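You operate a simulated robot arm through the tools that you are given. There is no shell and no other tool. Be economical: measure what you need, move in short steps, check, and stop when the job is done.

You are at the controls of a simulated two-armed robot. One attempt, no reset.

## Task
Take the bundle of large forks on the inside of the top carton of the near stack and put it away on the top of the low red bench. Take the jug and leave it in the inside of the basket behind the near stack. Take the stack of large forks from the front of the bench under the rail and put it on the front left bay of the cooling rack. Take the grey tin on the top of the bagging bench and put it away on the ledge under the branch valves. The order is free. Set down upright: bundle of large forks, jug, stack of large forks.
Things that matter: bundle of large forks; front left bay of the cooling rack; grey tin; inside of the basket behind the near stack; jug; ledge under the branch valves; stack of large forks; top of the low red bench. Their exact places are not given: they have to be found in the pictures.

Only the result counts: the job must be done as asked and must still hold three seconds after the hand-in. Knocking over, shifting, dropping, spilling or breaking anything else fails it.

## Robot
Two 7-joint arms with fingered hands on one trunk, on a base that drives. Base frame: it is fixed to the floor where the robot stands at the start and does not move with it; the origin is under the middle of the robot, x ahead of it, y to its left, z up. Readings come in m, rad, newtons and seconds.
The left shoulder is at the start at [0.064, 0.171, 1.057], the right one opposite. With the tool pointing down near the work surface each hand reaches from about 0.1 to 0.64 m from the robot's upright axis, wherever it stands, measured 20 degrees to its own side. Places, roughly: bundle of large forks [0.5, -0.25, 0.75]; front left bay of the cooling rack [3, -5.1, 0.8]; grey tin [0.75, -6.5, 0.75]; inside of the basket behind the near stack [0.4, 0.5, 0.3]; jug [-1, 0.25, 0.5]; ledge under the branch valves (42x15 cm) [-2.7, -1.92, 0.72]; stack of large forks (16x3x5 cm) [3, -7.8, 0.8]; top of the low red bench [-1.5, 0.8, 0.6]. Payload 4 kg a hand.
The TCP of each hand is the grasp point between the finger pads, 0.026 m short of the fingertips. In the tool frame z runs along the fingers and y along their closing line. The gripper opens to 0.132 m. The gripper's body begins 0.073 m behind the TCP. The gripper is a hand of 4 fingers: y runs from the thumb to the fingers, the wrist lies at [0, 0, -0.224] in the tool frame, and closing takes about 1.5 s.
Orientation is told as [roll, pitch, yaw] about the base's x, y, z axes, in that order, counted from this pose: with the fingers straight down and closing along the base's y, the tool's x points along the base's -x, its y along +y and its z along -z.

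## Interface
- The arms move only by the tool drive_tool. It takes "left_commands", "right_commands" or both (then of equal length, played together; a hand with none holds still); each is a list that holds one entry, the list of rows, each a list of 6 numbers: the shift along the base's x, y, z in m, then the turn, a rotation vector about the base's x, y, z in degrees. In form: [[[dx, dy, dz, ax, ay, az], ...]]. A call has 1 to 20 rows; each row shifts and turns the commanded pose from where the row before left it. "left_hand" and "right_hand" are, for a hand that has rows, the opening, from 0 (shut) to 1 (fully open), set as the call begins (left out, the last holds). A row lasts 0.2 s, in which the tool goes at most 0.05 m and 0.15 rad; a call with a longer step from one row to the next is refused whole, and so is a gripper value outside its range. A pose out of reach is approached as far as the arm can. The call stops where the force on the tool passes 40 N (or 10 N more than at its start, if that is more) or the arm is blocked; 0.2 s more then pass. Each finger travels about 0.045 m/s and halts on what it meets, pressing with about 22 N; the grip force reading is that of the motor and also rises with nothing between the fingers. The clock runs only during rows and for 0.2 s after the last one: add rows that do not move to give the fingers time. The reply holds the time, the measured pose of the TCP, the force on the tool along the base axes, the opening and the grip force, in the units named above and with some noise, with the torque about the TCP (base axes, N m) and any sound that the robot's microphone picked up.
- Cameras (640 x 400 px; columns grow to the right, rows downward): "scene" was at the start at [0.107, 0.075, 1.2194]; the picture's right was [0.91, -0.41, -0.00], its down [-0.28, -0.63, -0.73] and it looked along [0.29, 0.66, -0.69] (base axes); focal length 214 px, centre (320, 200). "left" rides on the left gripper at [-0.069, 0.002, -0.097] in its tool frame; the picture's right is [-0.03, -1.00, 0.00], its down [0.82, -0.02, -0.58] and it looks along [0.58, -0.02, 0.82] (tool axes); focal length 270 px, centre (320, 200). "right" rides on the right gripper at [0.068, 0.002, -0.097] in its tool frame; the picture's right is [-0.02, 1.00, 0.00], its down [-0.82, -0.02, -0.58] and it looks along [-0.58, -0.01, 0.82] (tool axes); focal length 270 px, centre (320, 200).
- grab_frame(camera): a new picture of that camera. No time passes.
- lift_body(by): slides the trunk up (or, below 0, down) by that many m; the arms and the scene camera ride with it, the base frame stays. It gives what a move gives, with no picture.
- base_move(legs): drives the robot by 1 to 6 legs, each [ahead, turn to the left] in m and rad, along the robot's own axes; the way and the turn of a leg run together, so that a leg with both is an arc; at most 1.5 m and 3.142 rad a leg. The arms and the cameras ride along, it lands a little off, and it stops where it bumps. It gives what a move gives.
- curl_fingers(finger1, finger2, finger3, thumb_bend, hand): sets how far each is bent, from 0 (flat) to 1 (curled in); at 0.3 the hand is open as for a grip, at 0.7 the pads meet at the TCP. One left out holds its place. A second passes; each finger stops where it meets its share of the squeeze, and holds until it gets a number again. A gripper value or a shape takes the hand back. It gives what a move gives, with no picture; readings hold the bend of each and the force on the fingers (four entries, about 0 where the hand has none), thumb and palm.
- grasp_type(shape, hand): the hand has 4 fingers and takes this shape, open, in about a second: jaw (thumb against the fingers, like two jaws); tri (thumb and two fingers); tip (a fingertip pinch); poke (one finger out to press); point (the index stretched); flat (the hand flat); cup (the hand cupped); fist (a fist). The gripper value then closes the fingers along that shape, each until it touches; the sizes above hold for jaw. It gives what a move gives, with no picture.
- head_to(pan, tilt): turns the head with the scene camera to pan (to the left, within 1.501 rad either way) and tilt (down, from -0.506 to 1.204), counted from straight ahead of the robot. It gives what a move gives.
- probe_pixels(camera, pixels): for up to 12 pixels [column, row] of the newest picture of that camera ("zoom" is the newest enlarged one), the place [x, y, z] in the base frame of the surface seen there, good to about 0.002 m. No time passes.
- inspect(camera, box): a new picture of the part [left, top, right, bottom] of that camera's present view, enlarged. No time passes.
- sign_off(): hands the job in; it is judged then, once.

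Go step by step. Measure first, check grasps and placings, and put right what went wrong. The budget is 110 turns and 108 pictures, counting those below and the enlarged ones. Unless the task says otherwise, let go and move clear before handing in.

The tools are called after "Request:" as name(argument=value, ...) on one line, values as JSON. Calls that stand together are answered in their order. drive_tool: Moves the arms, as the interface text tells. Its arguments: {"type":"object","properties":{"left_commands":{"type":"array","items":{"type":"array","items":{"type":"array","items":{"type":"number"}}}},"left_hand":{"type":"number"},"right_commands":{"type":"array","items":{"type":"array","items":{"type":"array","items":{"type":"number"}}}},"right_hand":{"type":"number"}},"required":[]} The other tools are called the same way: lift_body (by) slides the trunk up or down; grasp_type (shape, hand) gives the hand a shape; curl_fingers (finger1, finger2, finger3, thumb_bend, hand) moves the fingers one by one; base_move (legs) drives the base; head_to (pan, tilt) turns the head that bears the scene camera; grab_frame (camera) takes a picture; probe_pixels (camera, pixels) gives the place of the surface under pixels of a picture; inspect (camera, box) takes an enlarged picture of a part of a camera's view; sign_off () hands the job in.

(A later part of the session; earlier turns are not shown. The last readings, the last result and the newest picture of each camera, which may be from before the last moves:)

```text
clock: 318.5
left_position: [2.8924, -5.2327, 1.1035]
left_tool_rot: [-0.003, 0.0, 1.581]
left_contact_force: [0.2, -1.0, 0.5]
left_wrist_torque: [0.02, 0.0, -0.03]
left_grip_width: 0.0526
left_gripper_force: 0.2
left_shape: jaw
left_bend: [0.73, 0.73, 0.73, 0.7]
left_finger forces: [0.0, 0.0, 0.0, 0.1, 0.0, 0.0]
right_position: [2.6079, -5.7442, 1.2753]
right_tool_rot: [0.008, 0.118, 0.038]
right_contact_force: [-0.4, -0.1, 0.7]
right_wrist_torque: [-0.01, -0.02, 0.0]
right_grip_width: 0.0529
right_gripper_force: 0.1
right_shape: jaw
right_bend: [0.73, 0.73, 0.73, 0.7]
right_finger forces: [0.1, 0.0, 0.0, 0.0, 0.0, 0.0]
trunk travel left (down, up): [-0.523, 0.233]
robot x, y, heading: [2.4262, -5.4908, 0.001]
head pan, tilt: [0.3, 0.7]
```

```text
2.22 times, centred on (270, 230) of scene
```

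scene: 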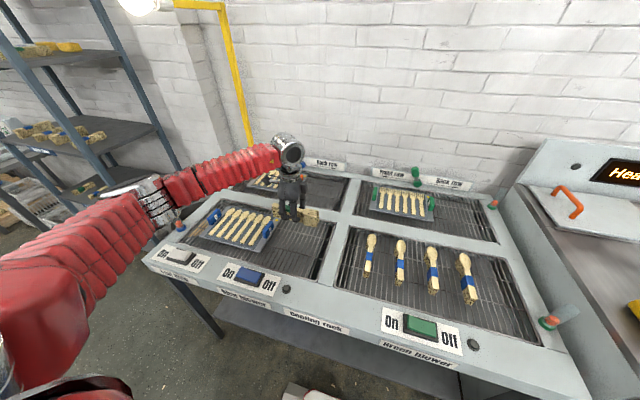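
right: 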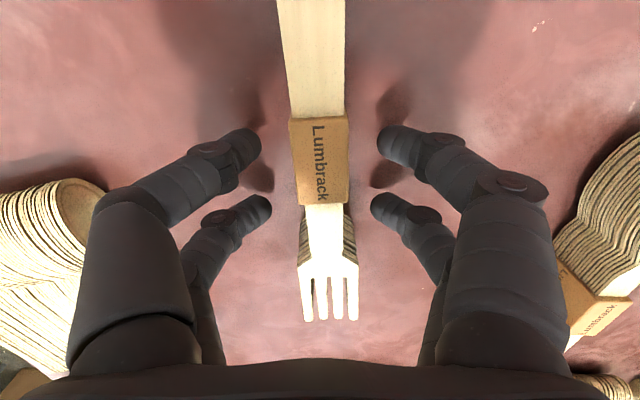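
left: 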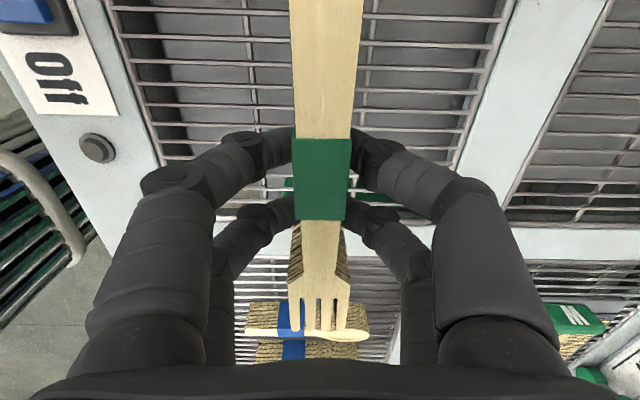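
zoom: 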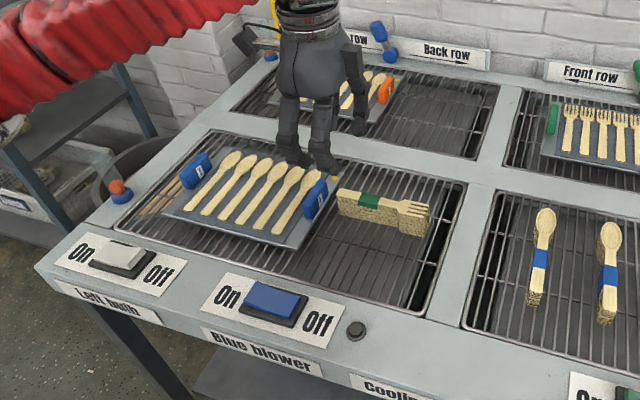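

The stack stands upright in the front-left bay. I back up and turn toward the bagging bench (tin near (0.75,-6.5)).

Request:
base_move(legs=[[-0.45, 0], [0, -0.27], [0, -0.27]])

Request:
base_move(legs=[[0, -0.27], [0, -0.27]])

Request:
base_move(legs=[[0, -0.27], [0, -0.27]])

Request:
base_move(legs=[[0, -0.27], [0, -0.27]])

Request:
head_to(pan=-0.25, tilt=0.5)

Request:
grab_frame(camera="scene")

```text
clock: 323.3
left_position: [2.5066, -5.5129, 1.1036]
left_tool_rot: [-0.005, -0.001, 1.041]
left_contact_force: [0.3, -0.3, -0.3]
left_wrist_torque: [0.03, 0.03, 0.01]
left_grip_width: 0.0524
left_gripper_force: 0.1
left_shape: jaw
left_bend: [0.73, 0.73, 0.73, 0.7]
left_finger forces: [0.1, 0.1, 0.0, 0.0, 0.0, 0.1]
right_position: [1.9992, -5.8046, 1.2736]
right_tool_rot: [0.007, 0.117, -0.505]
right_contact_force: [-0.8, -0.7, 0.3]
right_wrist_torque: [0.0, -0.04, 0.01]
right_grip_width: 0.0529
right_gripper_force: 0.1
right_shape: jaw
right_bend: [0.73, 0.73, 0.73, 0.7]
right_finger forces: [0.1, 0.1, 0.1, 0.0, 0.1, 0.1]
trunk travel left (down, up): [-0.523, 0.233]
robot x, y, heading: [1.9804, -5.471, -0.542]
head pan, tilt: [0.3, 0.7]
```

```text
clock: 325.7
left_position: [2.412, -5.7793, 1.1051]
left_tool_rot: [-0.004, -0.001, 0.499]
left_contact_force: [-0.3, -0.4, 0.0]
left_wrist_torque: [0.02, -0.02, 0.01]
left_grip_width: 0.0526
left_gripper_force: 0.0
left_shape: jaw
left_bend: [0.73, 0.73, 0.73, 0.7]
left_finger forces: [0.0, 0.1, 0.0, 0.0, 0.0, 0.0]
right_position: [1.8277, -5.7694, 1.2753]
right_tool_rot: [0.007, 0.117, -1.044]
right_contact_force: [-0.2, 0.3, -0.3]
right_wrist_torque: [0.0, 0.03, -0.02]
right_grip_width: 0.0529
right_gripper_force: 0.1
right_shape: jaw
right_bend: [0.73, 0.73, 0.73, 0.7]
right_finger forces: [0.0, 0.1, 0.1, 0.0, 0.0, 0.0]
trunk travel left (down, up): [-0.523, 0.233]
robot x, y, heading: [1.9993, -5.4647, -1.081]
head pan, tilt: [0.3, 0.7]
```

```text
clock: 328.1
left_position: [2.19, -5.9451, 1.1036]
left_tool_rot: [-0.007, -0.002, -0.045]
left_contact_force: [-0.3, 0.3, 0.0]
left_wrist_torque: [0.04, -0.01, 0.01]
left_grip_width: 0.0526
left_gripper_force: 0.0
left_shape: jaw
left_bend: [0.73, 0.73, 0.73, 0.7]
left_finger forces: [0.1, 0.0, 0.0, 0.0, 0.0, 0.1]
right_position: [1.6943, -5.634, 1.2759]
right_tool_rot: [0.01, 0.119, -1.587]
right_contact_force: [1.0, -0.3, 0.4]
right_wrist_torque: [-0.02, 0.01, -0.01]
right_grip_width: 0.0531
right_gripper_force: 0.1
right_shape: jaw
right_bend: [0.73, 0.73, 0.73, 0.7]
right_finger forces: [0.0, 0.0, 0.0, 0.0, 0.1, 0.1]
trunk travel left (down, up): [-0.523, 0.233]
robot x, y, heading: [2.0247, -5.4657, -1.627]
head pan, tilt: [0.3, 0.7]
```

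```text
clock: 330.5
left_position: [1.9181, -5.9593, 1.1048]
left_tool_rot: [-0.006, -0.001, -0.593]
left_contact_force: [-0.6, 0.0, -0.4]
left_wrist_torque: [-0.03, -0.01, 0.05]
left_grip_width: 0.0526
left_gripper_force: 0.2
left_shape: jaw
left_bend: [0.73, 0.73, 0.73, 0.7]
left_finger forces: [0.1, 0.0, 0.1, 0.0, 0.0, 0.0]
right_position: [1.6554, -5.4352, 1.2753]
right_tool_rot: [0.009, 0.117, -2.135]
right_contact_force: [-0.2, 0.1, 0.2]
right_wrist_torque: [-0.01, -0.01, -0.01]
right_grip_width: 0.0529
right_gripper_force: 0.0
right_shape: jaw
right_bend: [0.73, 0.73, 0.73, 0.7]
right_finger forces: [0.0, 0.1, 0.0, 0.0, 0.0, 0.0]
trunk travel left (down, up): [-0.523, 0.233]
robot x, y, heading: [2.0451, -5.4789, -2.176]
head pan, tilt: [0.3, 0.7]
```

```text
clock: 331.4
left_position: [1.9174, -5.9586, 1.1042]
left_tool_rot: [-0.006, -0.002, -0.591]
left_contact_force: [0.5, -0.1, 0.9]
left_wrist_torque: [0.02, 0.01, -0.02]
left_grip_width: 0.0526
left_gripper_force: 0.1
left_shape: jaw
left_bend: [0.73, 0.73, 0.73, 0.7]
left_finger forces: [0.0, 0.1, 0.0, 0.1, 0.0, 0.1]
right_position: [1.6558, -5.4348, 1.2769]
right_tool_rot: [0.008, 0.119, -2.136]
right_contact_force: [0.1, -0.3, 0.6]
right_wrist_torque: [-0.02, 0.01, 0.02]
right_grip_width: 0.053
right_gripper_force: 0.0
right_shape: jaw
right_bend: [0.73, 0.73, 0.73, 0.7]
right_finger forces: [0.0, 0.0, 0.0, 0.1, 0.1, 0.1]
trunk travel left (down, up): [-0.523, 0.233]
robot x, y, heading: [2.0442, -5.4748, -2.17]
head pan, tilt: [-0.25, 0.499]
```

```text
14 pictures are left
```

scene: 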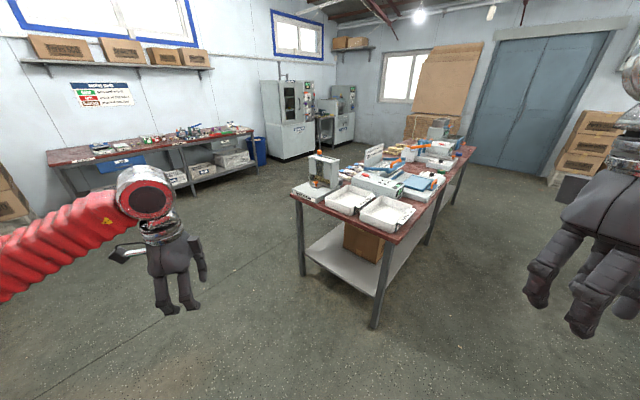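

The bagging bench stands free, its near end at (340,200). I zoom to find the grey tin.

Request:
inspect(camera="scene", box=[280, 135, 480, 250])

Request:
probe_pixels(camera="scene", pixels=[[293, 195], [390, 240], [313, 190], [325, 200], [320, 155], [345, 200], [385, 212], [375, 185], [470, 155], [300, 190], [322, 185]])

```text
3.20 times, centred on (380, 192) of scene
```

zoom: 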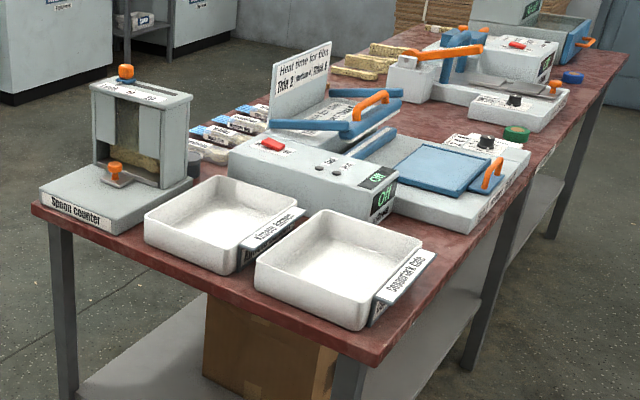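

```text
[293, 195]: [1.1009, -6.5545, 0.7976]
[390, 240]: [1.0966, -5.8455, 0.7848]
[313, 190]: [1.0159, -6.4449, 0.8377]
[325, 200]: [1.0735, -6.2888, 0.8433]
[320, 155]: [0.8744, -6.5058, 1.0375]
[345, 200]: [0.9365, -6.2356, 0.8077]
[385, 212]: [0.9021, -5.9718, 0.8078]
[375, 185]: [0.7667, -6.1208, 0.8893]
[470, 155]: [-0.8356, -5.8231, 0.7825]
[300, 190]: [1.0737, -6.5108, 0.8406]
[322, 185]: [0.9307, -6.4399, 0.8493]
```

A grey round tin sits behind the spoon counter (zoom (210,150)), near the bench's south edge. I drive around the east end to the south side.

Request:
base_move(legs=[[0, 0.27], [0.85, 0], [0.82, 0]])

Request:
base_move(legs=[[0, -0.26], [0, -0.26]])

Request:
base_move(legs=[[0, -0.26], [0, -0.26]])

Request:
base_move(legs=[[0, -0.2], [0.55, 0]])

Request:
base_move(legs=[[0, -0.26], [0, -0.26]])

Request:
base_move(legs=[[0, -0.26], [0, -0.26]])

Request:
base_move(legs=[[0, -0.26], [0, -0.26]])

Request:
head_to(pan=0.2, tilt=0.85)

Request:
grab_frame(camera="scene")

```text
clock: 341.1
left_position: [1.4997, -7.5572, 1.1051]
left_tool_rot: [-0.003, -0.002, -0.322]
left_contact_force: [-0.3, -0.4, -0.4]
left_wrist_torque: [0.0, 0.0, 0.0]
left_grip_width: 0.0526
left_gripper_force: 0.0
left_shape: jaw
left_bend: [0.73, 0.73, 0.73, 0.7]
left_finger forces: [0.0, 0.0, 0.0, 0.1, 0.0, 0.0]
right_position: [1.1082, -7.1215, 1.2768]
right_tool_rot: [0.009, 0.117, -1.865]
right_contact_force: [-1.0, -0.8, -0.4]
right_wrist_torque: [0.03, -0.02, 0.0]
right_grip_width: 0.053
right_gripper_force: 0.0
right_shape: jaw
right_bend: [0.73, 0.73, 0.73, 0.7]
right_finger forces: [0.1, 0.0, 0.0, 0.1, 0.1, 0.0]
trunk travel left (down, up): [-0.523, 0.233]
robot x, y, heading: [1.4924, -7.0564, -1.906]
head pan, tilt: [-0.25, 0.499]
```

```text
clock: 343.4
left_position: [1.2492, -7.4928, 1.1052]
left_tool_rot: [-0.006, -0.002, -0.845]
left_contact_force: [0.0, 0.7, -0.3]
left_wrist_torque: [0.0, -0.01, 0.04]
left_grip_width: 0.0525
left_gripper_force: 0.0
left_shape: jaw
left_bend: [0.73, 0.73, 0.73, 0.7]
left_finger forces: [0.0, 0.0, 0.1, 0.0, 0.1, 0.1]
right_position: [1.1282, -6.9201, 1.2776]
right_tool_rot: [0.009, 0.117, -2.388]
right_contact_force: [-0.9, -0.1, 0.8]
right_wrist_torque: [0.0, -0.02, 0.0]
right_grip_width: 0.053
right_gripper_force: 0.2
right_shape: jaw
right_bend: [0.73, 0.73, 0.73, 0.7]
right_finger forces: [0.1, 0.0, 0.1, 0.0, 0.0, 0.0]
trunk travel left (down, up): [-0.523, 0.233]
robot x, y, heading: [1.5103, -7.076, -2.429]
head pan, tilt: [-0.25, 0.499]
```

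```text
clock: 345.8
left_position: [1.0704, -7.3092, 1.1052]
left_tool_rot: [-0.005, -0.003, -1.366]
left_contact_force: [0.4, -0.2, 0.7]
left_wrist_torque: [-0.01, -0.01, 0.01]
left_grip_width: 0.0528
left_gripper_force: 0.1
left_shape: jaw
left_bend: [0.73, 0.73, 0.73, 0.7]
left_finger forces: [0.0, 0.1, 0.0, 0.1, 0.0, 0.1]
right_position: [1.2516, -6.7512, 1.2771]
right_tool_rot: [0.01, 0.116, -2.911]
right_contact_force: [0.7, 0.0, 0.2]
right_wrist_torque: [0.04, 0.0, -0.02]
right_grip_width: 0.0528
right_gripper_force: 0.0
right_shape: jaw
right_bend: [0.73, 0.73, 0.73, 0.7]
right_finger forces: [0.0, 0.1, 0.0, 0.0, 0.0, 0.1]
trunk travel left (down, up): [-0.523, 0.233]
robot x, y, heading: [1.5079, -7.0994, -2.949]
head pan, tilt: [-0.25, 0.499]
```

```text
clock: 349.8
left_position: [0.4897, -7.2015, 1.1073]
left_tool_rot: [-0.004, -0.002, -1.58]
left_contact_force: [0.6, 0.0, 0.1]
left_wrist_torque: [-0.02, 0.01, -0.02]
left_grip_width: 0.0526
left_gripper_force: 0.1
left_shape: jaw
left_bend: [0.73, 0.73, 0.73, 0.7]
left_finger forces: [0.1, 0.0, 0.0, 0.1, 0.0, 0.0]
right_position: [0.7839, -6.6956, 1.2782]
right_tool_rot: [0.009, 0.118, -3.122]
right_contact_force: [-0.4, -0.4, -0.2]
right_wrist_torque: [0.01, -0.01, 0.01]
right_grip_width: 0.0529
right_gripper_force: 0.0
right_shape: jaw
right_bend: [0.73, 0.73, 0.73, 0.7]
right_finger forces: [0.0, 0.0, 0.1, 0.0, 0.0, 0.0]
trunk travel left (down, up): [-0.523, 0.233]
robot x, y, heading: [0.9645, -7.0927, 3.117]
head pan, tilt: [-0.25, 0.499]
```

```text
clock: 352.1
left_position: [0.5, -6.9533, 1.1063]
left_tool_rot: [-0.007, -0.001, -2.103]
left_contact_force: [-0.9, -0.5, -1.1]
left_wrist_torque: [0.03, 0.0, 0.0]
left_grip_width: 0.0525
left_gripper_force: 0.2
left_shape: jaw
left_bend: [0.73, 0.73, 0.73, 0.7]
left_finger forces: [0.0, 0.1, 0.1, 0.0, 0.1, 0.1]
right_position: [1.0067, -6.6603, 1.2779]
right_tool_rot: [0.008, 0.118, 2.638]
right_contact_force: [-0.7, 0.6, -0.2]
right_wrist_torque: [0.0, 0.0, 0.06]
right_grip_width: 0.0529
right_gripper_force: 0.1
right_shape: jaw
right_bend: [0.73, 0.73, 0.73, 0.7]
right_finger forces: [0.0, 0.0, 0.0, 0.0, 0.1, 0.0]
trunk travel left (down, up): [-0.523, 0.233]
robot x, y, heading: [0.9542, -7.1108, 2.591]
head pan, tilt: [-0.25, 0.499]
```

```text
clock: 354.4
left_position: [0.6367, -6.744, 1.1068]
left_tool_rot: [-0.002, -0.001, -2.625]
left_contact_force: [0.2, 0.2, -0.1]
left_wrist_torque: [-0.02, 0.0, 0.0]
left_grip_width: 0.0528
left_gripper_force: 0.0
left_shape: jaw
left_bend: [0.73, 0.73, 0.73, 0.7]
left_finger forces: [0.0, 0.1, 0.0, 0.1, 0.1, 0.0]
right_position: [1.2225, -6.7437, 1.2806]
right_tool_rot: [0.007, 0.117, 2.114]
right_contact_force: [0.7, -0.1, 0.0]
right_wrist_torque: [0.0, -0.01, -0.01]
right_grip_width: 0.0529
right_gripper_force: 0.1
right_shape: jaw
right_bend: [0.73, 0.73, 0.73, 0.7]
right_finger forces: [0.0, 0.0, 0.1, 0.0, 0.0, 0.0]
trunk travel left (down, up): [-0.523, 0.233]
robot x, y, heading: [0.9298, -7.1203, 2.065]
head pan, tilt: [-0.25, 0.499]
```

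```text
clock: 356.8
left_position: [0.8603, -6.6469, 1.108]
left_tool_rot: [-0.005, -0.004, -3.14]
left_contact_force: [-0.3, -0.3, -0.5]
left_wrist_torque: [-0.05, -0.01, -0.02]
left_grip_width: 0.053
left_gripper_force: 0.0
left_shape: jaw
left_bend: [0.73, 0.73, 0.73, 0.7]
left_finger forces: [0.0, 0.0, 0.0, 0.0, 0.0, 0.1]
right_position: [1.3693, -6.9362, 1.2805]
right_tool_rot: [0.009, 0.118, 1.596]
right_contact_force: [0.3, -0.1, -0.8]
right_wrist_torque: [-0.02, -0.02, -0.01]
right_grip_width: 0.053
right_gripper_force: 0.1
right_shape: jaw
right_bend: [0.73, 0.73, 0.73, 0.7]
right_finger forces: [0.0, 0.0, 0.0, 0.0, 0.0, 0.1]
trunk travel left (down, up): [-0.523, 0.233]
robot x, y, heading: [0.9094, -7.1178, 1.558]
head pan, tilt: [-0.25, 0.499]
```

```text
clock: 357.7
left_position: [0.8597, -6.6472, 1.1081]
left_tool_rot: [-0.005, -0.003, -3.142]
left_contact_force: [-0.2, 0.4, -1.0]
left_wrist_torque: [0.0, -0.01, -0.01]
left_grip_width: 0.0526
left_gripper_force: 0.1
left_shape: jaw
left_bend: [0.73, 0.73, 0.73, 0.7]
left_finger forces: [0.0, 0.1, 0.0, 0.0, 0.0, 0.1]
right_position: [1.3691, -6.936, 1.2804]
right_tool_rot: [0.008, 0.118, 1.6]
right_contact_force: [-0.6, -0.6, -0.7]
right_wrist_torque: [0.03, -0.01, 0.01]
right_grip_width: 0.0527
right_gripper_force: 0.0
right_shape: jaw
right_bend: [0.73, 0.73, 0.73, 0.7]
right_finger forces: [0.1, 0.0, 0.0, 0.0, 0.0, 0.1]
trunk travel left (down, up): [-0.523, 0.233]
robot x, y, heading: [0.9085, -7.1148, 1.555]
head pan, tilt: [0.201, 0.85]
```

```text
12 pictures are left
```

scene: 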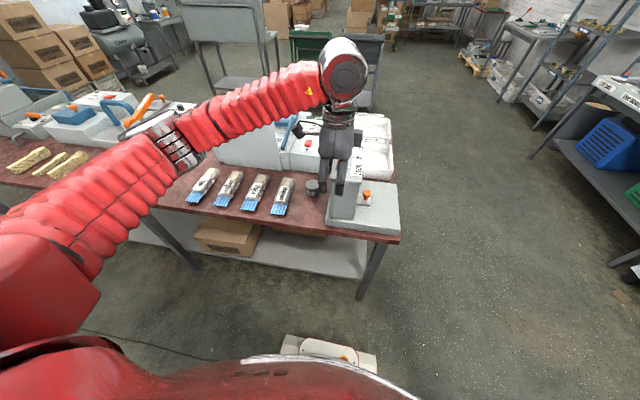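

The grey tin is at (312,187), between the packets and the spoon counter. I measure it.

Request:
inspect(camera="scene", box=[270, 160, 360, 220])

Request:
probe_pixels(camera="scene", pixels=[[308, 183], [313, 183], [317, 183], [312, 181], [313, 193], [311, 200], [288, 190], [286, 212], [330, 215], [400, 240], [310, 235], [334, 200]])

```text
6.67 times, centred on (315, 190) of scene
```

zoom: 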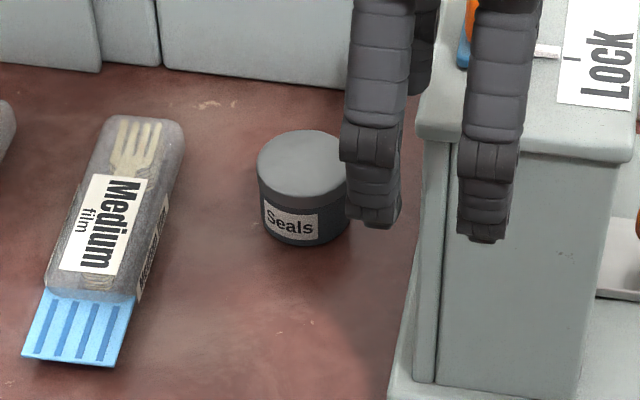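

```text
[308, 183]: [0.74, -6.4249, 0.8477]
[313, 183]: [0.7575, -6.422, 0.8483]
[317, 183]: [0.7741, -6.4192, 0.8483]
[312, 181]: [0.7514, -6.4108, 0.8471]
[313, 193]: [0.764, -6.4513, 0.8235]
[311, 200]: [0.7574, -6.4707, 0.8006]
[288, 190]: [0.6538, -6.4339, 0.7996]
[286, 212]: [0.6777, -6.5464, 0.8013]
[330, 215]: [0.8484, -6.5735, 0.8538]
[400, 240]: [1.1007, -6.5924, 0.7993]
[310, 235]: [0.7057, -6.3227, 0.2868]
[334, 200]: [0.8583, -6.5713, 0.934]
```

Tin: centre ≈(0.757,-6.428), ⌀≈0.052, z 0.80–0.848. I probe the clearances around it.

Request:
probe_pixels(camera="zoom", pixels=[[250, 95], [250, 60], [320, 98], [412, 180], [395, 370], [425, 120], [180, 150], [165, 250], [303, 165], [303, 132], [303, 198], [262, 165]])

```text
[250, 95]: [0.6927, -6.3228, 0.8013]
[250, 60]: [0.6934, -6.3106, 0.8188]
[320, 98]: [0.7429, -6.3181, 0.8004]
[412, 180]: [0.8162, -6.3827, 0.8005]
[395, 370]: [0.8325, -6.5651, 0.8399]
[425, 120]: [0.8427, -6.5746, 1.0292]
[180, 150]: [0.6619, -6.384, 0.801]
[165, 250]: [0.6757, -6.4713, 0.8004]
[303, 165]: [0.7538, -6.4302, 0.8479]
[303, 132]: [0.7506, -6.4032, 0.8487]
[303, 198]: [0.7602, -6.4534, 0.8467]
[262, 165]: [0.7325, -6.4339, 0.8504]
```

Clearances are fine with closing along y (current yaw already π). I shift the hand left, drive 0.15 forward, then move above the tin.

Request:
drive_tool(left_commands=[[[-0.035, 0, 0, 0, 0, 0], [-0.035, 0, 0, 0, 0, 0], [-0.035, 0, 0, 0, 0, 0], [0, 0, 0, 0, 0, 0]]], left_hand=0.7)

Request:
base_move(legs=[[0.15, 0]])

```text
clock: 358.7
left_position: [0.7552, -6.6469, 1.1092]
left_tool_rot: [-0.005, -0.004, 3.143]
left_contact_force: [-0.9, -0.5, 0.8]
left_wrist_torque: [0.0, 0.05, -0.02]
left_grip_width: 0.092
left_gripper_force: 0.0
left_shape: jaw
left_bend: [0.68, 0.68, 0.68, 0.58]
left_finger forces: [0.0, 0.1, 0.0, 0.0, 0.0, 0.1]
right_position: [1.3707, -6.9364, 1.2796]
right_tool_rot: [0.011, 0.116, 1.597]
right_contact_force: [-0.6, -0.6, -0.2]
right_wrist_torque: [-0.02, 0.02, 0.01]
right_grip_width: 0.053
right_gripper_force: 0.2
right_shape: jaw
right_bend: [0.73, 0.73, 0.73, 0.7]
right_finger forces: [0.0, 0.1, 0.0, 0.1, 0.0, 0.1]
trunk travel left (down, up): [-0.523, 0.233]
robot x, y, heading: [0.9076, -7.1148, 1.556]
head pan, tilt: [0.201, 0.85]
```

```text
clock: 360.1
left_position: [0.7574, -6.496, 1.1082]
left_tool_rot: [-0.003, -0.003, 3.139]
left_contact_force: [0.0, 0.5, -0.6]
left_wrist_torque: [0.01, 0.03, 0.02]
left_grip_width: 0.0923
left_gripper_force: 0.1
left_shape: jaw
left_bend: [0.68, 0.68, 0.68, 0.58]
left_finger forces: [0.1, 0.0, 0.0, 0.0, 0.0, 0.0]
right_position: [1.3703, -6.786, 1.2804]
right_tool_rot: [0.008, 0.118, 1.595]
right_contact_force: [0.9, 0.4, 0.1]
right_wrist_torque: [-0.01, 0.03, -0.01]
right_grip_width: 0.0527
right_gripper_force: 0.1
right_shape: jaw
right_bend: [0.73, 0.73, 0.73, 0.7]
right_finger forces: [0.0, 0.0, 0.0, 0.0, 0.1, 0.0]
trunk travel left (down, up): [-0.523, 0.233]
robot x, y, heading: [0.9089, -6.9686, 1.552]
head pan, tilt: [0.201, 0.85]
```

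Now above the tin's y, and down to z≈0.95 for a check.

Request:
drive_tool(left_commands=[[[-0.002, 0.035, 0, 0, 0, 0], [0, 0.032, 0, 0, 0, 0], [0, 0, -0.04, 0, 0, 0], [0, 0, -0.04, 0, 0, 0], [0, 0, -0.04, 0, 0, 0], [0, 0, -0.035, 0, 0, 0], [0, 0, 0, 0, 0, 0]]])

Request:
grab_frame(camera="left")

```text
clock: 361.6
left_position: [0.7538, -6.4312, 0.9525]
left_tool_rot: [-0.005, -0.003, 3.141]
left_contact_force: [-0.1, -0.3, -0.7]
left_wrist_torque: [0.01, 0.03, -0.01]
left_grip_width: 0.0921
left_gripper_force: 0.0
left_shape: jaw
left_bend: [0.68, 0.68, 0.68, 0.58]
left_finger forces: [0.0, 0.1, 0.0, 0.0, 0.1, 0.0]
right_position: [1.3715, -6.7879, 1.2809]
right_tool_rot: [0.008, 0.117, 1.595]
right_contact_force: [1.2, -0.2, -0.5]
right_wrist_torque: [0.01, -0.05, 0.0]
right_grip_width: 0.0527
right_gripper_force: 0.1
right_shape: jaw
right_bend: [0.73, 0.73, 0.73, 0.7]
right_finger forces: [0.1, 0.0, 0.1, 0.1, 0.0, 0.0]
trunk travel left (down, up): [-0.523, 0.233]
robot x, y, heading: [0.91, -6.9636, 1.559]
head pan, tilt: [0.201, 0.85]
```

```text
10 pictures are left
```

left: 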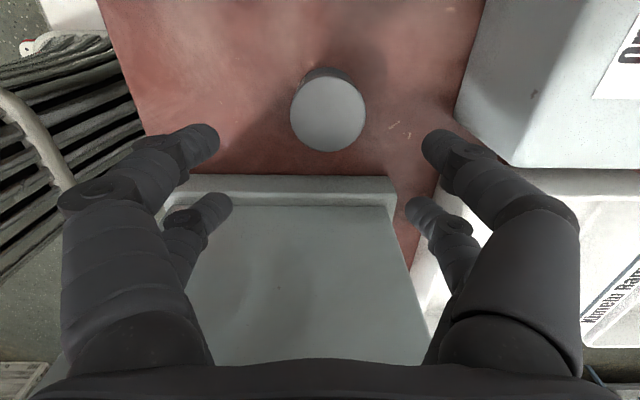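

The tin is centred within ~6 mm. I shift y +0.005, descend to z≈0.83 and close.

Request:
drive_tool(left_commands=[[[0, 0.005, -0.03, 0, 0, 0], [0, 0, -0.04, 0, 0, 0], [0, 0, -0.03, 0, 0, 0], [0, 0, -0.021, 0, 0, 0], [0, 0, 0, 0, 0, 0]]])

Request:
drive_tool(left_commands=[[[0, 0, 0, 0, 0, 0], [0, 0, 0, 0, 0, 0], [0, 0, 0, 0, 0, 0], [0, 0, 0, 0, 0, 0], [0, 0, 0, 0, 0, 0], [0, 0, 0, 0, 0, 0], [0, 0, 0, 0, 0, 0]]], left_hand=0)

Request:
drive_tool(left_commands=[[[0, 0, 0.02, 0, 0, 0], [0, 0, 0.03, 0, 0, 0], [0, 0, 0.045, 0, 0, 0], [0, 0, 0.045, 0, 0, 0], [0, 0, 0.045, 0, 0, 0], [0, 0, 0.045, 0, 0, 0], [0, -0.02, 0.04, 0, 0, 0], [0, -0.045, 0.02, 0, 0, 0], [0, -0.045, 0, 0, 0, 0], [0, 0, 0, 0, 0, 0]]])

Request:
grab_frame(camera="left")

```text
clock: 362.9
left_position: [0.756, -6.4268, 0.83]
left_tool_rot: [-0.005, -0.002, 3.141]
left_contact_force: [-0.3, -0.3, -0.8]
left_wrist_torque: [-0.01, -0.01, -0.01]
left_grip_width: 0.0923
left_gripper_force: 0.0
left_shape: jaw
left_bend: [0.68, 0.68, 0.68, 0.58]
left_finger forces: [0.1, 0.0, 0.1, 0.1, 0.0, 0.1]
right_position: [1.371, -6.7882, 1.2813]
right_tool_rot: [0.008, 0.117, 1.594]
right_contact_force: [-0.7, 0.5, 1.3]
right_wrist_torque: [0.01, 0.0, -0.01]
right_grip_width: 0.053
right_gripper_force: 0.0
right_shape: jaw
right_bend: [0.73, 0.73, 0.73, 0.7]
right_finger forces: [0.0, 0.1, 0.0, 0.1, 0.1, 0.0]
trunk travel left (down, up): [-0.523, 0.233]
robot x, y, heading: [0.9084, -6.9654, 1.555]
head pan, tilt: [0.201, 0.85]
```

```text
clock: 364.4
left_position: [0.7568, -6.4254, 0.8305]
left_tool_rot: [-0.004, -0.003, 3.14]
left_contact_force: [-0.4, 0.7, -0.6]
left_wrist_torque: [-0.02, 0.03, -0.01]
left_grip_width: 0.038
left_gripper_force: 22.0
left_shape: jaw
left_bend: [0.74, 0.74, 0.74, 0.7]
left_finger forces: [21.3, 18.5, 17.4, 0.0, 20.8, 0.0]
right_position: [1.3726, -6.7871, 1.2808]
right_tool_rot: [0.008, 0.116, 1.597]
right_contact_force: [-0.6, -0.6, 0.8]
right_wrist_torque: [0.0, 0.0, 0.0]
right_grip_width: 0.0527
right_gripper_force: 0.0
right_shape: jaw
right_bend: [0.73, 0.73, 0.73, 0.7]
right_finger forces: [0.0, 0.0, 0.1, 0.0, 0.0, 0.0]
trunk travel left (down, up): [-0.523, 0.233]
robot x, y, heading: [0.9117, -6.9675, 1.554]
head pan, tilt: [0.201, 0.85]
```

```text
clock: 366.6
left_position: [0.756, -6.5368, 1.1234]
left_tool_rot: [-0.007, -0.003, 3.14]
left_contact_force: [-0.5, -0.6, -1.2]
left_wrist_torque: [-0.04, 0.01, -0.01]
left_grip_width: 0.0379
left_gripper_force: 22.2
left_shape: jaw
left_bend: [0.74, 0.74, 0.74, 0.7]
left_finger forces: [21.4, 18.6, 18.5, 0.0, 21.3, 0.0]
right_position: [1.3727, -6.7876, 1.2805]
right_tool_rot: [0.007, 0.118, 1.595]
right_contact_force: [0.8, -0.4, 1.1]
right_wrist_torque: [-0.01, 0.0, 0.01]
right_grip_width: 0.0529
right_gripper_force: 0.0
right_shape: jaw
right_bend: [0.73, 0.73, 0.73, 0.7]
right_finger forces: [0.0, 0.1, 0.0, 0.0, 0.1, 0.0]
trunk travel left (down, up): [-0.523, 0.233]
robot x, y, heading: [0.9117, -6.9677, 1.557]
head pan, tilt: [0.201, 0.85]
```

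```text
9 pictures are left
```

left: 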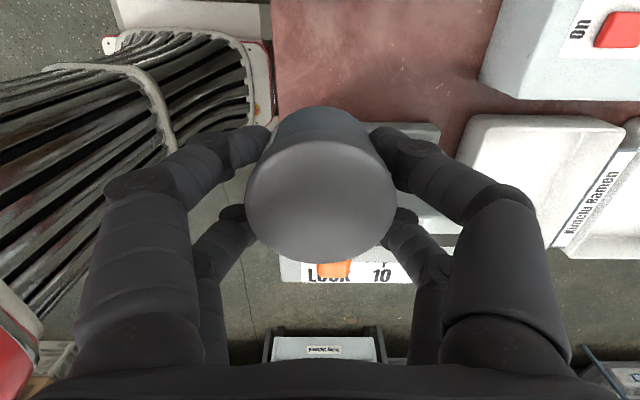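

The tin is held firmly. I return by the known free route: back up, around the east end of the bench, and north along x≈1.9.

Request:
base_move(legs=[[-0.2, 0], [0, -0.26], [0, -0.26]])

Request:
base_move(legs=[[0, -0.26], [0, -0.26]])

Request:
base_move(legs=[[0, -0.26], [0, -0.26]])

Request:
base_move(legs=[[0.87, 0], [0, 0.26], [0, 0.26]])

Request:
base_move(legs=[[0, 0.26], [0, 0.26]])

Request:
base_move(legs=[[0, 0.22], [0, 0.22]])

```text
clock: 370.2
left_position: [0.9858, -6.7182, 1.1222]
left_tool_rot: [-0.005, -0.003, 2.62]
left_contact_force: [-0.1, -0.2, -0.7]
left_wrist_torque: [-0.01, 0.01, 0.02]
left_grip_width: 0.0375
left_gripper_force: 21.7
left_shape: jaw
left_bend: [0.74, 0.74, 0.74, 0.7]
left_finger forces: [21.3, 18.3, 18.7, 0.1, 21.3, 0.0]
right_position: [1.3952, -7.2425, 1.2813]
right_tool_rot: [0.008, 0.116, 1.077]
right_contact_force: [0.2, -0.4, -0.1]
right_wrist_torque: [0.0, -0.02, -0.02]
right_grip_width: 0.053
right_gripper_force: 0.1
right_shape: jaw
right_bend: [0.73, 0.73, 0.73, 0.7]
right_finger forces: [0.0, 0.0, 0.0, 0.0, 0.1, 0.0]
trunk travel left (down, up): [-0.523, 0.233]
robot x, y, heading: [0.8921, -7.1594, 1.031]
head pan, tilt: [0.201, 0.85]
```

```text
clock: 372.5
left_position: [1.1953, -6.8243, 1.1215]
left_tool_rot: [-0.003, -0.004, 2.099]
left_contact_force: [-0.3, -0.9, -1.0]
left_wrist_torque: [0.03, 0.0, -0.03]
left_grip_width: 0.0375
left_gripper_force: 21.7
left_shape: jaw
left_bend: [0.74, 0.74, 0.74, 0.7]
left_finger forces: [21.2, 18.2, 18.9, 0.0, 21.5, 0.0]
right_position: [1.2899, -7.4828, 1.2809]
right_tool_rot: [0.01, 0.117, 0.556]
right_contact_force: [-0.2, -0.7, 0.0]
right_wrist_torque: [0.0, 0.02, 0.03]
right_grip_width: 0.0526
right_gripper_force: 0.0
right_shape: jaw
right_bend: [0.73, 0.73, 0.73, 0.7]
right_finger forces: [0.0, 0.1, 0.0, 0.0, 0.0, 0.1]
trunk travel left (down, up): [-0.523, 0.233]
robot x, y, heading: [0.8763, -7.141, 0.515]
head pan, tilt: [0.201, 0.85]
```

```text
clock: 374.9
left_position: [1.3116, -7.0251, 1.123]
left_tool_rot: [-0.006, -0.003, 1.572]
left_contact_force: [1.1, -1.3, -0.4]
left_wrist_torque: [0.04, -0.01, 0.0]
left_grip_width: 0.0377
left_gripper_force: 21.7
left_shape: jaw
left_bend: [0.74, 0.74, 0.74, 0.7]
left_finger forces: [21.4, 17.9, 19.5, 0.0, 21.7, 0.0]
right_position: [1.0623, -7.6424, 1.2826]
right_tool_rot: [0.01, 0.117, 0.028]
right_contact_force: [-0.7, 0.1, -0.3]
right_wrist_torque: [-0.01, -0.02, 0.0]
right_grip_width: 0.053
right_gripper_force: 0.1
right_shape: jaw
right_bend: [0.73, 0.73, 0.73, 0.7]
right_finger forces: [0.0, 0.1, 0.0, 0.1, 0.0, 0.0]
trunk travel left (down, up): [-0.523, 0.233]
robot x, y, heading: [0.8865, -7.1198, -0.013]
head pan, tilt: [0.201, 0.85]
```

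```text
clock: 381.5
left_position: [2.0868, -6.8355, 1.1234]
left_tool_rot: [-0.004, -0.001, 2.094]
left_contact_force: [-0.3, 0.4, -1.2]
left_wrist_torque: [0.0, -0.03, 0.02]
left_grip_width: 0.037
left_gripper_force: 22.1
left_shape: jaw
left_bend: [0.74, 0.74, 0.74, 0.7]
left_finger forces: [21.3, 17.8, 19.7, 0.0, 21.8, 0.0]
right_position: [2.1806, -7.4953, 1.2815]
right_tool_rot: [0.009, 0.116, 0.55]
right_contact_force: [0.6, 0.5, 0.2]
right_wrist_torque: [-0.02, -0.03, -0.02]
right_grip_width: 0.0528
right_gripper_force: 0.0
right_shape: jaw
right_bend: [0.73, 0.73, 0.73, 0.7]
right_finger forces: [0.1, 0.0, 0.0, 0.1, 0.0, 0.1]
trunk travel left (down, up): [-0.523, 0.233]
robot x, y, heading: [1.7716, -7.1465, 0.511]
head pan, tilt: [0.201, 0.85]
```

```text
clock: 383.9
left_position: [1.8876, -6.7172, 1.1247]
left_tool_rot: [-0.006, -0.002, 2.623]
left_contact_force: [-0.6, -0.5, -0.4]
left_wrist_torque: [-0.03, 0.02, 0.0]
left_grip_width: 0.0371
left_gripper_force: 22.5
left_shape: jaw
left_bend: [0.74, 0.74, 0.74, 0.7]
left_finger forces: [21.1, 17.7, 20.1, 0.0, 21.9, 0.1]
right_position: [2.2987, -7.24, 1.2828]
right_tool_rot: [0.009, 0.116, 1.081]
right_contact_force: [-0.4, -0.6, -0.2]
right_wrist_torque: [0.0, -0.05, 0.03]
right_grip_width: 0.0526
right_gripper_force: 0.0
right_shape: jaw
right_bend: [0.73, 0.73, 0.73, 0.7]
right_finger forces: [0.0, 0.0, 0.0, 0.0, 0.0, 0.0]
trunk travel left (down, up): [-0.523, 0.233]
robot x, y, heading: [1.7908, -7.1566, 1.044]
head pan, tilt: [0.201, 0.85]
```

```text
clock: 386.0
left_position: [1.6904, -6.716, 1.1243]
left_tool_rot: [-0.004, -0.001, 3.061]
left_contact_force: [1.4, -0.1, -0.3]
left_wrist_torque: [-0.02, -0.04, 0.01]
left_grip_width: 0.0373
left_gripper_force: 21.8
left_shape: jaw
left_bend: [0.74, 0.74, 0.74, 0.7]
left_finger forces: [21.2, 17.6, 20.4, 0.1, 22.2, 0.1]
right_position: [2.2855, -7.0166, 1.283]
right_tool_rot: [0.008, 0.116, 1.516]
right_contact_force: [0.0, -0.1, 0.5]
right_wrist_torque: [0.0, -0.02, 0.04]
right_grip_width: 0.0526
right_gripper_force: 0.1
right_shape: jaw
right_bend: [0.73, 0.73, 0.73, 0.7]
right_finger forces: [0.0, 0.0, 0.1, 0.0, 0.0, 0.1]
trunk travel left (down, up): [-0.523, 0.233]
robot x, y, heading: [1.8082, -7.1581, 1.477]
head pan, tilt: [0.201, 0.85]
```

On track at (1.81,-7.16). I go north 3.35 m, then turn toward the north-west.

Request:
base_move(legs=[[0, 0.07], [1.12, 0], [1.12, 0], [1.12, 0]])

Request:
base_move(legs=[[0, 0.24], [0, 0.24]])

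Request:
base_move(legs=[[0, 0.22], [0, 0.2]])

```text
clock: 403.1
left_position: [1.7193, -3.3743, 1.1245]
left_tool_rot: [-0.004, -0.002, 3.14]
left_contact_force: [0.8, -0.7, -0.7]
left_wrist_torque: [-0.01, 0.02, 0.01]
left_grip_width: 0.0372
left_gripper_force: 22.5
left_shape: jaw
left_bend: [0.74, 0.74, 0.74, 0.7]
left_finger forces: [21.6, 17.8, 20.6, 0.1, 22.3, 0.0]
right_position: [2.3352, -3.6265, 1.2837]
right_tool_rot: [0.01, 0.118, 1.595]
right_contact_force: [-0.1, -0.7, -0.7]
right_wrist_torque: [-0.05, 0.01, -0.02]
right_grip_width: 0.0526
right_gripper_force: 0.1
right_shape: jaw
right_bend: [0.73, 0.73, 0.73, 0.7]
right_finger forces: [0.0, 0.1, 0.1, 0.0, 0.0, 0.0]
trunk travel left (down, up): [-0.523, 0.233]
robot x, y, heading: [1.8728, -3.8076, 1.558]
head pan, tilt: [0.201, 0.85]
```

```text
clock: 405.3
left_position: [1.537, -3.4998, 1.1247]
left_tool_rot: [-0.005, -0.003, -2.659]
left_contact_force: [0.0, -0.4, -0.8]
left_wrist_torque: [-0.02, 0.0, -0.01]
left_grip_width: 0.0372
left_gripper_force: 22.1
left_shape: jaw
left_bend: [0.74, 0.74, 0.74, 0.7]
left_finger forces: [21.5, 17.6, 20.9, 0.1, 22.3, 0.0]
right_position: [2.1994, -3.4342, 1.2835]
right_tool_rot: [0.007, 0.117, 2.08]
right_contact_force: [0.4, -0.7, -0.2]
right_wrist_torque: [0.0, 0.0, -0.03]
right_grip_width: 0.0526
right_gripper_force: 0.1
right_shape: jaw
right_bend: [0.73, 0.73, 0.73, 0.7]
right_finger forces: [0.0, 0.0, 0.0, 0.0, 0.1, 0.0]
trunk travel left (down, up): [-0.523, 0.233]
robot x, y, heading: [1.8928, -3.794, 2.046]
head pan, tilt: [0.201, 0.85]
```

```text
clock: 407.4
left_position: [1.4459, -3.6711, 1.1272]
left_tool_rot: [-0.003, -0.002, -2.237]
left_contact_force: [-0.3, 0.6, 0.4]
left_wrist_torque: [-0.05, 0.02, 0.01]
left_grip_width: 0.0368
left_gripper_force: 22.3
left_shape: jaw
left_bend: [0.74, 0.74, 0.74, 0.7]
left_finger forces: [21.3, 17.4, 21.0, 0.0, 22.4, 0.0]
right_position: [2.0229, -3.3403, 1.2845]
right_tool_rot: [0.009, 0.116, 2.502]
right_contact_force: [-0.2, 0.2, 0.4]
right_wrist_torque: [0.0, 0.03, 0.0]
right_grip_width: 0.0528
right_gripper_force: 0.1
right_shape: jaw
right_bend: [0.73, 0.73, 0.73, 0.7]
right_finger forces: [0.0, 0.1, 0.1, 0.1, 0.0, 0.1]
trunk travel left (down, up): [-0.523, 0.233]
robot x, y, heading: [1.9016, -3.7879, 2.468]
head pan, tilt: [0.201, 0.85]
```

I continue north-west to about (-0.2,-2.05), then west, and look at the wall.

Request:
base_move(legs=[[1.36, 0], [1.36, 0], [0, 0.23], [0, 0.23]])

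Request:
base_move(legs=[[0, 0.22], [1.0, 0]])

Request:
head_to(pan=0.0, tilt=0.35)

Request:
grab_frame(camera="scene")

```text
clock: 422.5
left_position: [-0.6702, -2.1964, 1.1271]
left_tool_rot: [-0.005, 0.0, -1.787]
left_contact_force: [0.0, 0.0, 0.2]
left_wrist_torque: [0.01, 0.02, 0.0]
left_grip_width: 0.037
left_gripper_force: 21.9
left_shape: jaw
left_bend: [0.74, 0.74, 0.74, 0.7]
left_finger forces: [21.4, 17.7, 21.3, 0.1, 22.5, 0.1]
right_position: [-0.2942, -1.6482, 1.2844]
right_tool_rot: [0.007, 0.118, 2.95]
right_contact_force: [1.3, -0.6, 1.1]
right_wrist_torque: [0.01, -0.02, 0.0]
right_grip_width: 0.0525
right_gripper_force: 0.1
right_shape: jaw
right_bend: [0.73, 0.73, 0.73, 0.7]
right_finger forces: [0.0, 0.0, 0.0, 0.0, 0.1, 0.0]
trunk travel left (down, up): [-0.523, 0.233]
robot x, y, heading: [-0.2041, -2.0833, 2.914]
head pan, tilt: [0.201, 0.85]
```

```text
clock: 428.7
left_position: [-1.6464, -2.2975, 1.1262]
left_tool_rot: [-0.006, -0.002, -1.561]
left_contact_force: [0.2, -0.1, -0.8]
left_wrist_torque: [-0.04, 0.01, 0.01]
left_grip_width: 0.0369
left_gripper_force: 21.7
left_shape: jaw
left_bend: [0.74, 0.74, 0.74, 0.7]
left_finger forces: [21.4, 17.7, 21.3, 0.0, 22.6, 0.0]
right_position: [-1.4016, -1.6794, 1.2851]
right_tool_rot: [0.006, 0.115, -3.105]
right_contact_force: [-0.2, -0.2, 0.5]
right_wrist_torque: [-0.01, 0.01, 0.01]
right_grip_width: 0.0525
right_gripper_force: 0.1
right_shape: jaw
right_bend: [0.73, 0.73, 0.73, 0.7]
right_finger forces: [0.1, 0.0, 0.1, 0.0, 0.0, 0.0]
trunk travel left (down, up): [-0.523, 0.233]
robot x, y, heading: [-1.2139, -2.0725, -3.135]
head pan, tilt: [0.201, 0.85]
```

```text
clock: 429.6
left_position: [-1.6449, -2.2973, 1.1275]
left_tool_rot: [-0.004, -0.001, -1.561]
left_contact_force: [-0.7, -0.2, -1.3]
left_wrist_torque: [0.02, 0.01, 0.02]
left_grip_width: 0.0372
left_gripper_force: 22.0
left_shape: jaw
left_bend: [0.74, 0.74, 0.74, 0.7]
left_finger forces: [21.5, 17.7, 21.3, 0.1, 22.6, 0.0]
right_position: [-1.4006, -1.6779, 1.2866]
right_tool_rot: [0.008, 0.116, -3.107]
right_contact_force: [-0.5, 0.2, 0.0]
right_wrist_torque: [-0.03, 0.01, 0.01]
right_grip_width: 0.0526
right_gripper_force: 0.0
right_shape: jaw
right_bend: [0.73, 0.73, 0.73, 0.7]
right_finger forces: [0.0, 0.1, 0.1, 0.1, 0.0, 0.1]
trunk travel left (down, up): [-0.523, 0.233]
robot x, y, heading: [-1.2192, -2.0796, -3.142]
head pan, tilt: [0.0, 0.351]
```

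```text
8 pictures are left
```

scene: 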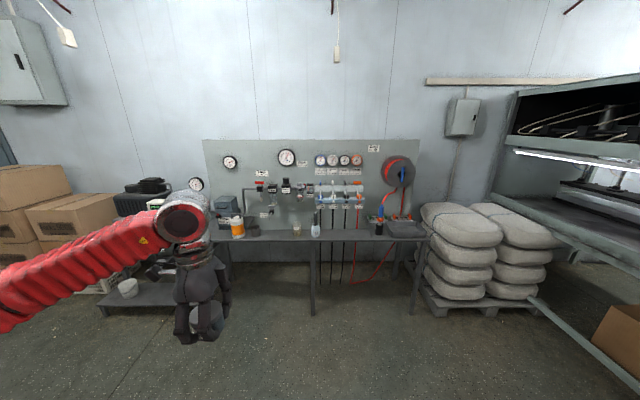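

The valve panel is ahead; the branch valves are at (340,185), with a bench/ledge below. I zoom there and measure.

Request:
inspect(camera="scene", box=[230, 150, 430, 270])

Request:
probe_pixels(camera="scene", pixels=[[340, 230], [340, 238], [300, 232], [360, 232], [345, 222], [315, 230], [275, 230], [400, 230], [340, 205], [330, 234], [355, 228], [380, 225]])

```text
3.20 times, centred on (330, 210) of scene
```

zoom: 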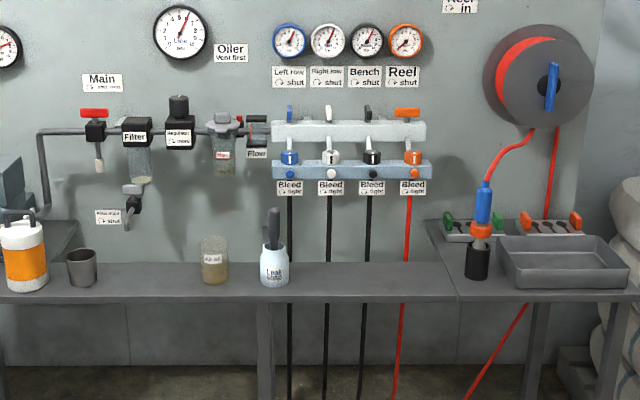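

```text
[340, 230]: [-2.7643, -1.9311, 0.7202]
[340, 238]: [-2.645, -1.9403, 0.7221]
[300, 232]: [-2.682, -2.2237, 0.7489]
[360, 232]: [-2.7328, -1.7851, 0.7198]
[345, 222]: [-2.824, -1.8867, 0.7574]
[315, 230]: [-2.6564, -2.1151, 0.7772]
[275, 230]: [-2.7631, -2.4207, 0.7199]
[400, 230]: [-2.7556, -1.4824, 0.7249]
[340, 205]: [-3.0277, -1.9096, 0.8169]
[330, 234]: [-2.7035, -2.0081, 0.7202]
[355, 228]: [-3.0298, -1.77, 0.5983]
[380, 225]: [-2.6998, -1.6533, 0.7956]
```

The ledge: z 0.720, x -2.64…-2.79, y ≈ -1.71…-2.1 (right of the leak-soap bottle). I'll place the tin at (-2.69,-1.90). I approach with a slight right-left jog.

Request:
base_move(legs=[[0, -0.18], [0, -0.17], [0.97, 0]])

Request:
base_move(legs=[[0, 0.18], [0, 0.17]])

Request:
head_to(pan=0.15, tilt=0.75)

Request:
grab_frame(camera="scene")

```text
clock: 436.3
left_position: [-2.622, -1.8081, 1.1268]
left_tool_rot: [-0.002, 0.0, -1.904]
left_contact_force: [-0.4, 0.1, -0.8]
left_wrist_torque: [0.0, 0.0, 0.02]
left_grip_width: 0.037
left_gripper_force: 21.7
left_shape: jaw
left_bend: [0.74, 0.74, 0.74, 0.7]
left_finger forces: [21.4, 17.6, 21.6, 0.0, 22.7, 0.0]
right_position: [-2.1826, -1.3085, 1.2862]
right_tool_rot: [0.007, 0.116, 2.832]
right_contact_force: [-0.3, -0.3, -1.0]
right_wrist_torque: [0.04, 0.03, 0.01]
right_grip_width: 0.0526
right_gripper_force: 0.0
right_shape: jaw
right_bend: [0.73, 0.73, 0.73, 0.7]
right_finger forces: [0.1, 0.0, 0.0, 0.0, 0.0, 0.0]
trunk travel left (down, up): [-0.523, 0.233]
robot x, y, heading: [-2.1461, -1.7469, 2.798]
head pan, tilt: [0.0, 0.351]
```

```text
clock: 438.2
left_position: [-2.5729, -1.968, 1.1276]
left_tool_rot: [-0.006, -0.001, -1.556]
left_contact_force: [0.5, 0.3, -0.7]
left_wrist_torque: [-0.04, 0.01, 0.0]
left_grip_width: 0.0367
left_gripper_force: 21.5
left_shape: jaw
left_bend: [0.74, 0.74, 0.74, 0.7]
left_finger forces: [21.4, 17.4, 21.6, 0.0, 22.7, 0.1]
right_position: [-2.331, -1.3477, 1.2859]
right_tool_rot: [0.007, 0.117, -3.101]
right_contact_force: [-0.1, 0.1, -0.3]
right_wrist_torque: [0.01, 0.02, -0.01]
right_grip_width: 0.0528
right_gripper_force: 0.2
right_shape: jaw
right_bend: [0.73, 0.73, 0.73, 0.7]
right_finger forces: [0.0, 0.0, 0.1, 0.0, 0.0, 0.0]
trunk travel left (down, up): [-0.523, 0.233]
robot x, y, heading: [-2.145, -1.7339, -3.131]
head pan, tilt: [0.0, 0.351]
```

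```text
clock: 439.0
left_position: [-2.5731, -1.9662, 1.128]
left_tool_rot: [-0.006, 0.0, -1.558]
left_contact_force: [0.4, 0.4, -0.5]
left_wrist_torque: [-0.01, -0.01, 0.03]
left_grip_width: 0.037
left_gripper_force: 22.1
left_shape: jaw
left_bend: [0.74, 0.74, 0.74, 0.7]
left_finger forces: [21.4, 17.5, 21.8, 0.0, 22.8, 0.0]
right_position: [-2.3302, -1.3475, 1.2868]
right_tool_rot: [0.009, 0.116, -3.102]
right_contact_force: [0.3, 0.7, 0.8]
right_wrist_torque: [-0.01, 0.04, -0.03]
right_grip_width: 0.0528
right_gripper_force: 0.0
right_shape: jaw
right_bend: [0.73, 0.73, 0.73, 0.7]
right_finger forces: [0.0, 0.0, 0.0, 0.0, 0.1, 0.0]
trunk travel left (down, up): [-0.523, 0.233]
robot x, y, heading: [-2.1451, -1.7365, -3.139]
head pan, tilt: [0.15, 0.75]
```

```text
6 pictures are left
```

scene: 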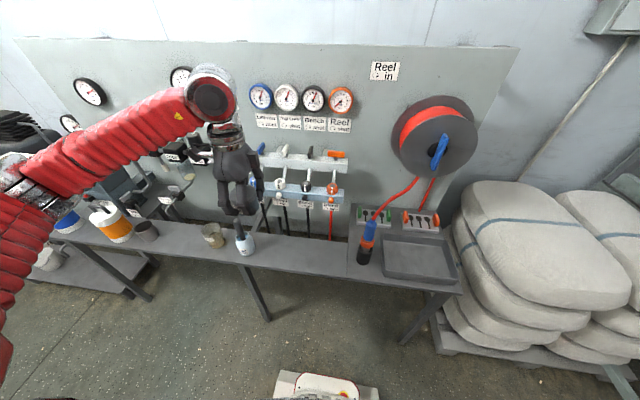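

The free ledge is at (270–340,250), right of the bottle (243,240). I probe it and the hoses and valves behind.

Request:
probe_pixels(camera="scene", pixels=[[243, 240], [253, 248], [275, 250], [300, 252], [330, 258], [300, 243], [300, 262], [265, 218], [287, 220], [305, 190], [333, 190], [345, 262]])

```text
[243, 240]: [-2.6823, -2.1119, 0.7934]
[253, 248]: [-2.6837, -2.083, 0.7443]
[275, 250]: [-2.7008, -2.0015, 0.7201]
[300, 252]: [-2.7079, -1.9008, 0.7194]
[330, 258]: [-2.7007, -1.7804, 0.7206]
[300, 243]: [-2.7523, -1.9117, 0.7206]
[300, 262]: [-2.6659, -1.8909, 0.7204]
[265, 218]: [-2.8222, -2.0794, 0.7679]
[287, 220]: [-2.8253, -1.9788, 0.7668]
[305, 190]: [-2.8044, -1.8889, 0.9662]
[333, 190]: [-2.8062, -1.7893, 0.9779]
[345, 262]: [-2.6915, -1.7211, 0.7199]
```

Valves protrude to x≈-2.80, so at x=-2.685 the hand clears them. I move over the spot and lower to just above the ledge.

Request:
drive_tool(left_commands=[[[-0.035, 0.02, 0, 0, 0, 0], [-0.035, 0.02, -0.01, 0, 0, 0], [-0.03, 0.02, -0.03, 0, 0, 0], [-0.012, 0.006, -0.04, 0, 0, 0], [0, 0, -0.045, 0, 0, 0], [0, 0, -0.045, 0, 0, 0], [0, 0, -0.045, 0, 0, 0], [0, 0, -0.045, 0, 0, 0], [0, 0, -0.045, 0, 0, 0], [0, 0, -0.035, 0, 0, 0], [0, 0, -0.02, 0, 0, 0], [0, 0, 0, 0, 0, 0]]])

Request:
grab_frame(camera="scene")

```text
clock: 441.6
left_position: [-2.6851, -1.9018, 0.7655]
left_tool_rot: [-0.006, -0.003, -1.556]
left_contact_force: [-0.1, -0.5, -1.4]
left_wrist_torque: [-0.02, -0.02, 0.03]
left_grip_width: 0.0366
left_gripper_force: 21.7
left_shape: jaw
left_bend: [0.74, 0.74, 0.74, 0.7]
left_finger forces: [21.5, 17.5, 22.0, 0.0, 22.8, 0.0]
right_position: [-2.3305, -1.348, 1.2864]
right_tool_rot: [0.008, 0.115, -3.102]
right_contact_force: [0.6, -0.7, -0.1]
right_wrist_torque: [0.02, 0.01, 0.03]
right_grip_width: 0.0529
right_gripper_force: 0.1
right_shape: jaw
right_bend: [0.73, 0.73, 0.73, 0.7]
right_finger forces: [0.0, 0.1, 0.0, 0.0, 0.1, 0.0]
trunk travel left (down, up): [-0.523, 0.233]
robot x, y, heading: [-2.1446, -1.7358, -3.136]
head pan, tilt: [0.15, 0.75]
```

```text
5 pictures are left
5 turns are left
```

scene: 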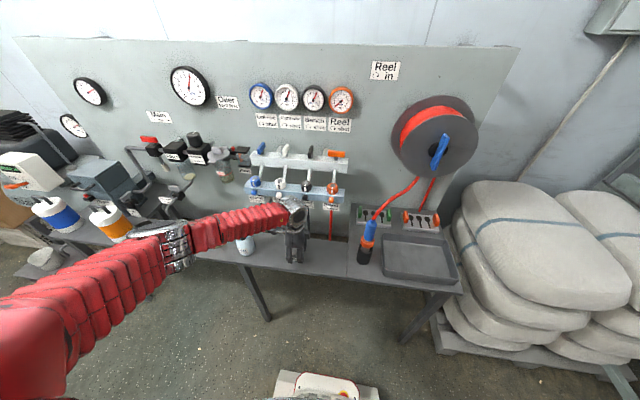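

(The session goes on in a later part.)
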